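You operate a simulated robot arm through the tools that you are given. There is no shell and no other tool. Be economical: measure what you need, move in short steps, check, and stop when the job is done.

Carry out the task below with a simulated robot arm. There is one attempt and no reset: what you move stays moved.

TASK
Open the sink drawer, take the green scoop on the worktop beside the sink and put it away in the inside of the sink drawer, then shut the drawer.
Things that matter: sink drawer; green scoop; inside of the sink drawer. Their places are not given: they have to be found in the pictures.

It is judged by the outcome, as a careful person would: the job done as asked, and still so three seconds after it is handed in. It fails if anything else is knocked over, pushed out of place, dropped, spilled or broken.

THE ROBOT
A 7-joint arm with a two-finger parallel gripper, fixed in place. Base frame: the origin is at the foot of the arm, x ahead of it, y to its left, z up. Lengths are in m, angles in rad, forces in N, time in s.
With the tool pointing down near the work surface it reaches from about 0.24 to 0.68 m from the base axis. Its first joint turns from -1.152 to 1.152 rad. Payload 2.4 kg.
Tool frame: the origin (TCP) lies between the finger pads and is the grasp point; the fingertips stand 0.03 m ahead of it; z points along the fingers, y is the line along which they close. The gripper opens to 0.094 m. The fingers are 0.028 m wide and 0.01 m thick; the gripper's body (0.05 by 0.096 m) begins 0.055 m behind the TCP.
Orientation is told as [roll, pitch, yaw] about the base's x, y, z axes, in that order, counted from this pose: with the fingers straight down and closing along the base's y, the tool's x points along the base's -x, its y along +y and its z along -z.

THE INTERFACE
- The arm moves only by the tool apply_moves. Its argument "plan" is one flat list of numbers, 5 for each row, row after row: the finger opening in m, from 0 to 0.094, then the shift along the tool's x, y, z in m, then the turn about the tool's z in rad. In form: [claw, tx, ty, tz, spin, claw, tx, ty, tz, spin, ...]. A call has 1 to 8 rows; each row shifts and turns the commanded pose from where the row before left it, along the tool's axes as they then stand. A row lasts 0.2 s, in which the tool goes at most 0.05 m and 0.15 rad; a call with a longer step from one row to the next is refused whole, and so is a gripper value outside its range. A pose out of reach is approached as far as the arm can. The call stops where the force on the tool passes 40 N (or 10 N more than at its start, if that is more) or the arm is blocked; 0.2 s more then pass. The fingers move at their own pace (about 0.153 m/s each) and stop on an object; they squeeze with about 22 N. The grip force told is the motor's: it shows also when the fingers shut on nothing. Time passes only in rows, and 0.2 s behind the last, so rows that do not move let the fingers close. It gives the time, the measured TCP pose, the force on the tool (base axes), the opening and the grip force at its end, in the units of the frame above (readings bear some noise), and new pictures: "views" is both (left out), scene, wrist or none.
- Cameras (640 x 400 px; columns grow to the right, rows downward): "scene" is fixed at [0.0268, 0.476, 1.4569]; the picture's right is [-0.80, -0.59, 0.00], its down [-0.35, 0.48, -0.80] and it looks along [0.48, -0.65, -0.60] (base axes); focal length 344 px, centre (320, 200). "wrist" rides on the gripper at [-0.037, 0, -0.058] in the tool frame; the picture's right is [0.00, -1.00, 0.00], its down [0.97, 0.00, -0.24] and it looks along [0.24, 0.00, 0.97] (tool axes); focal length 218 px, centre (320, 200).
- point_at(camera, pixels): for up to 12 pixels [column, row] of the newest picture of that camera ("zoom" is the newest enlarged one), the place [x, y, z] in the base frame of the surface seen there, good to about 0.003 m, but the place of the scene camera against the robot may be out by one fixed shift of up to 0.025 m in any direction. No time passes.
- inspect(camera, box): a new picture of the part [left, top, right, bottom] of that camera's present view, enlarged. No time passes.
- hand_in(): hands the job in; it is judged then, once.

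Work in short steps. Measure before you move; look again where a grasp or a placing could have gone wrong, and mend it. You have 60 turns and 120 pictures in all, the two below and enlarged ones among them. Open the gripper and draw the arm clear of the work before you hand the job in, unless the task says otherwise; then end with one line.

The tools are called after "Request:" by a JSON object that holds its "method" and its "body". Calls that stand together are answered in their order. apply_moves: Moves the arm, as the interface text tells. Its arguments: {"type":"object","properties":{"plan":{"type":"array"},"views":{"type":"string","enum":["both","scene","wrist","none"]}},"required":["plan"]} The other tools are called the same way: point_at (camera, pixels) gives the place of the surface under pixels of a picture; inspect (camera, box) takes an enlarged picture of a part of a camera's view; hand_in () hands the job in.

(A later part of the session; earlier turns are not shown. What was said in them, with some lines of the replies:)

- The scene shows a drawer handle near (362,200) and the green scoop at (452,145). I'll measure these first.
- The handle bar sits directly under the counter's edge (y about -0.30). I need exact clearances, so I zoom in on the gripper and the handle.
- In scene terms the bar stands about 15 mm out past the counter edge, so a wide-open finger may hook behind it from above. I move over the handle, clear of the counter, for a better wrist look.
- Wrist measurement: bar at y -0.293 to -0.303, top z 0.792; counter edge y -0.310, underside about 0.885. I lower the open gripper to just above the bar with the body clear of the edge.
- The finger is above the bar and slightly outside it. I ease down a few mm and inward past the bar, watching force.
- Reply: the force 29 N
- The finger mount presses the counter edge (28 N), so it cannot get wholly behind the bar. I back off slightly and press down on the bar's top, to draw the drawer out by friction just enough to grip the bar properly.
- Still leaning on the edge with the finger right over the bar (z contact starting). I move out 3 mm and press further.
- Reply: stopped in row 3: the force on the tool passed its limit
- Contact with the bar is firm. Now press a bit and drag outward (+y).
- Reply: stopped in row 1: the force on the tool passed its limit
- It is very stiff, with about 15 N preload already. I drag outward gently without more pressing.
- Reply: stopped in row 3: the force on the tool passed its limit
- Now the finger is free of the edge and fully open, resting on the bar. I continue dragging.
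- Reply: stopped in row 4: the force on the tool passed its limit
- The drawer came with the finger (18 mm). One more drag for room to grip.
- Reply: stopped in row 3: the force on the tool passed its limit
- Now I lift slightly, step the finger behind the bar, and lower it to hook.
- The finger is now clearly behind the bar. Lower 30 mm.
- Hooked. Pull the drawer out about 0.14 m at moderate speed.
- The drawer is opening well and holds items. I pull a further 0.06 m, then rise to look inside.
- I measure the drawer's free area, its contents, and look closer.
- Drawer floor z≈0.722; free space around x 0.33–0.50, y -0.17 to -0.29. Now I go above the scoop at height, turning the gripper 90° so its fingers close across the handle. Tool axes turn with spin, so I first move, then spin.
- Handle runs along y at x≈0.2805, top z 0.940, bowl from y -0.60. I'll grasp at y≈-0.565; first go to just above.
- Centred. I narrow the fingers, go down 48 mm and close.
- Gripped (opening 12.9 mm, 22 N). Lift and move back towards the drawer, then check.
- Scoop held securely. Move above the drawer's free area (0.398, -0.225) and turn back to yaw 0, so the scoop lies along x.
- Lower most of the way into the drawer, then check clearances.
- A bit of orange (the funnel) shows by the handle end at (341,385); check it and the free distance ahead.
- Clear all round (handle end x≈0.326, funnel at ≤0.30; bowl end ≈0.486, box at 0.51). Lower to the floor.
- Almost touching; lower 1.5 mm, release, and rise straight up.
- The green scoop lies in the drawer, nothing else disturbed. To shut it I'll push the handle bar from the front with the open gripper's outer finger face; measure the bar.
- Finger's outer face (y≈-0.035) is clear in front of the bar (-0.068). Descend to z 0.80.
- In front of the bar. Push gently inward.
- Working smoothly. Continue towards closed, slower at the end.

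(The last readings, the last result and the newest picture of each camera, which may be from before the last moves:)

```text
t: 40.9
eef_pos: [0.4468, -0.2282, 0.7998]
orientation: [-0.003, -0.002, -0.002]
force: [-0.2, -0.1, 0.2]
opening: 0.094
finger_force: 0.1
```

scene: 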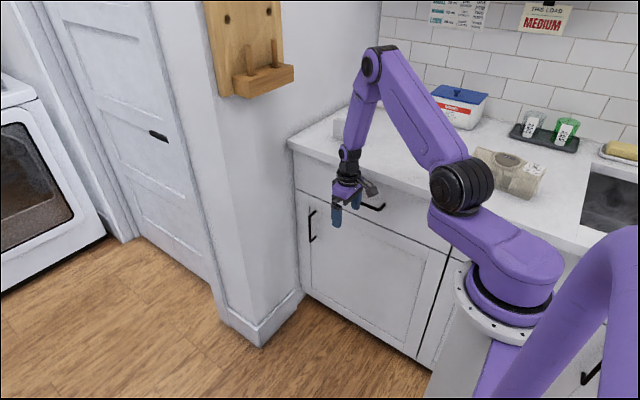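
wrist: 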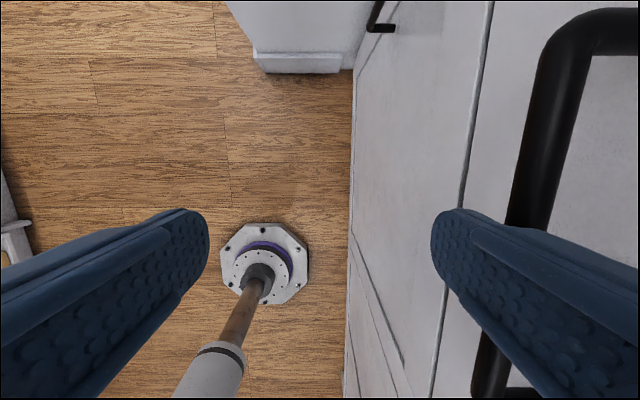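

Nearly shut. Ease in until it meets the stop.

Request:
{"method": "apply_moves", "body": {"plan": [0.094, 0, -0.003, 0, 0, 0.094, 0, -0.002, 0, 0, 0.094, 0, -0.002, 0, 0, 0.094, 0, -0.002, 0, 0, 0.094, 0, -0.002, 0, 0, 0.094, 0, 0, 0, 0], "views": "wrist"}}

```text
t: 42.2
eef_pos: [0.448, -0.238, 0.8003]
orientation: [-0.005, -0.002, 0.002]
force: [2.7, 3.6, -1.4]
opening: 0.0916
finger_force: 0.0
```

wrist: 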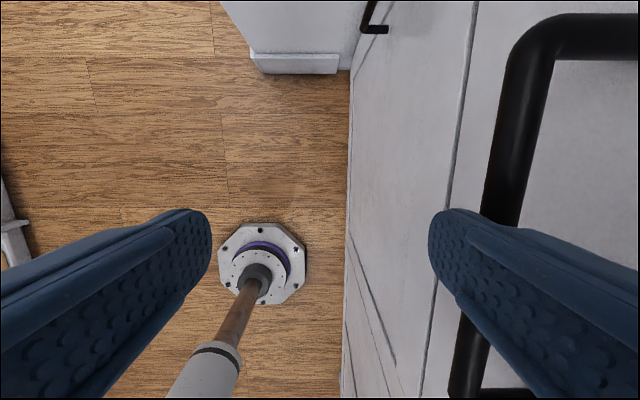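

Light resistance, bar at about its original position. One more small push, then back off and verify.

Request:
{"method": "apply_moves", "body": {"plan": [0.094, 0, -0.003, 0, 0, 0.094, 0, -0.002, 0, 0, 0.094, 0, 0, 0, 0, 0.094, 0, 0.01, 0, 0, 0.094, 0, 0.03, 0, 0, 0.094, 0, 0, -0.04, 0, 0.094, 0, 0, -0.045, 0, 0.094, 0, 0, -0.045, 0], "views": "none"}}

Request:
{"method": "apply_moves", "body": {"plan": [0.094, 0, 0, -0.045, 0, 0.094, 0, 0, -0.02, 0, 0.094, 0, 0, 0, 0]}}

Request:
{"method": "point_at", "body": {"camera": "wrist", "pixels": [[379, 160], [383, 160], [387, 160], [381, 200], [420, 108], [407, 232], [410, 170], [345, 190], [370, 190]]}}

Request:
{"method": "inspect", "body": {"camera": "scene", "box": [280, 130, 470, 250]}}

```text
t: 44.0
eef_pos: [0.4502, -0.2045, 0.9293]
orientation: [-0.003, -0.004, -0.001]
force: [0.2, -0.5, 0.4]
opening: 0.0941
finger_force: 0.1
```

```text
t: 44.9
eef_pos: [0.4489, -0.2036, 0.9971]
orientation: [-0.004, -0.003, -0.001]
force: [0.0, 0.7, 0.0]
opening: 0.0937
finger_force: 0.2
```

scene: 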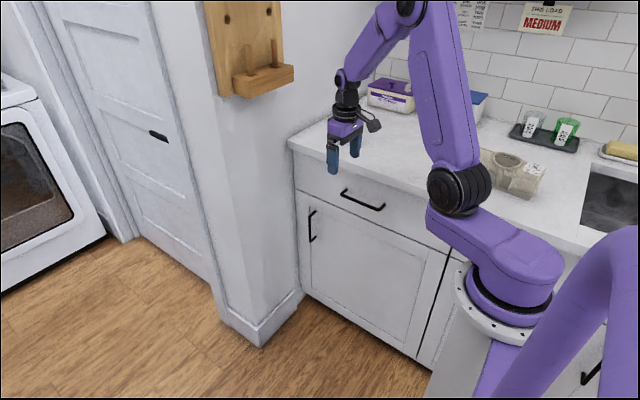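
wrist: 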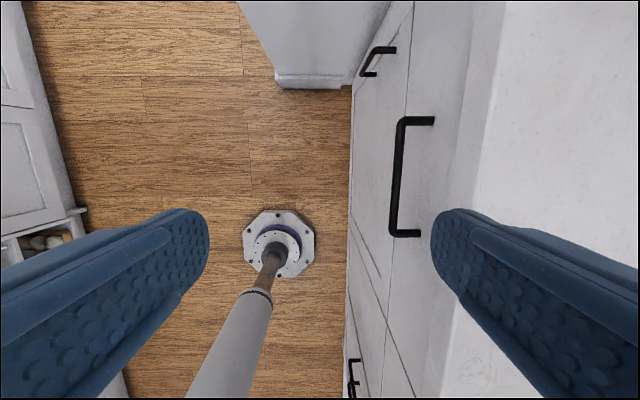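

```text
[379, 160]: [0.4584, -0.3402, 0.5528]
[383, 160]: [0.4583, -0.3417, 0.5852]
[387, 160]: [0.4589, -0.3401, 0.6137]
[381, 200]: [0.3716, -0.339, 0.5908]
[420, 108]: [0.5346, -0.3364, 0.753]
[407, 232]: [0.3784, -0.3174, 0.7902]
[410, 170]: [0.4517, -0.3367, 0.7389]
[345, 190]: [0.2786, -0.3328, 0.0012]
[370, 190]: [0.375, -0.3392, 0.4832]
```

```text
3.33 times, centred on (375, 190) of scene
```

zoom: 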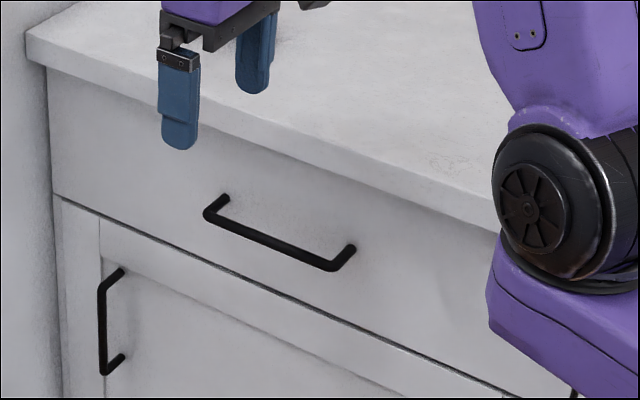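

The drawer face is at y≈-0.336, flush with the door as it was at the start. The counter is undisturbed and the gripper is open and clear, so I hand in.

Request:
{"method": "hand_in", "body": {}}

```text
The job is handed in.
```

The green scoop is in the sink drawer, the drawer is shut, and nothing else looked moved or knocked over in the pictures.
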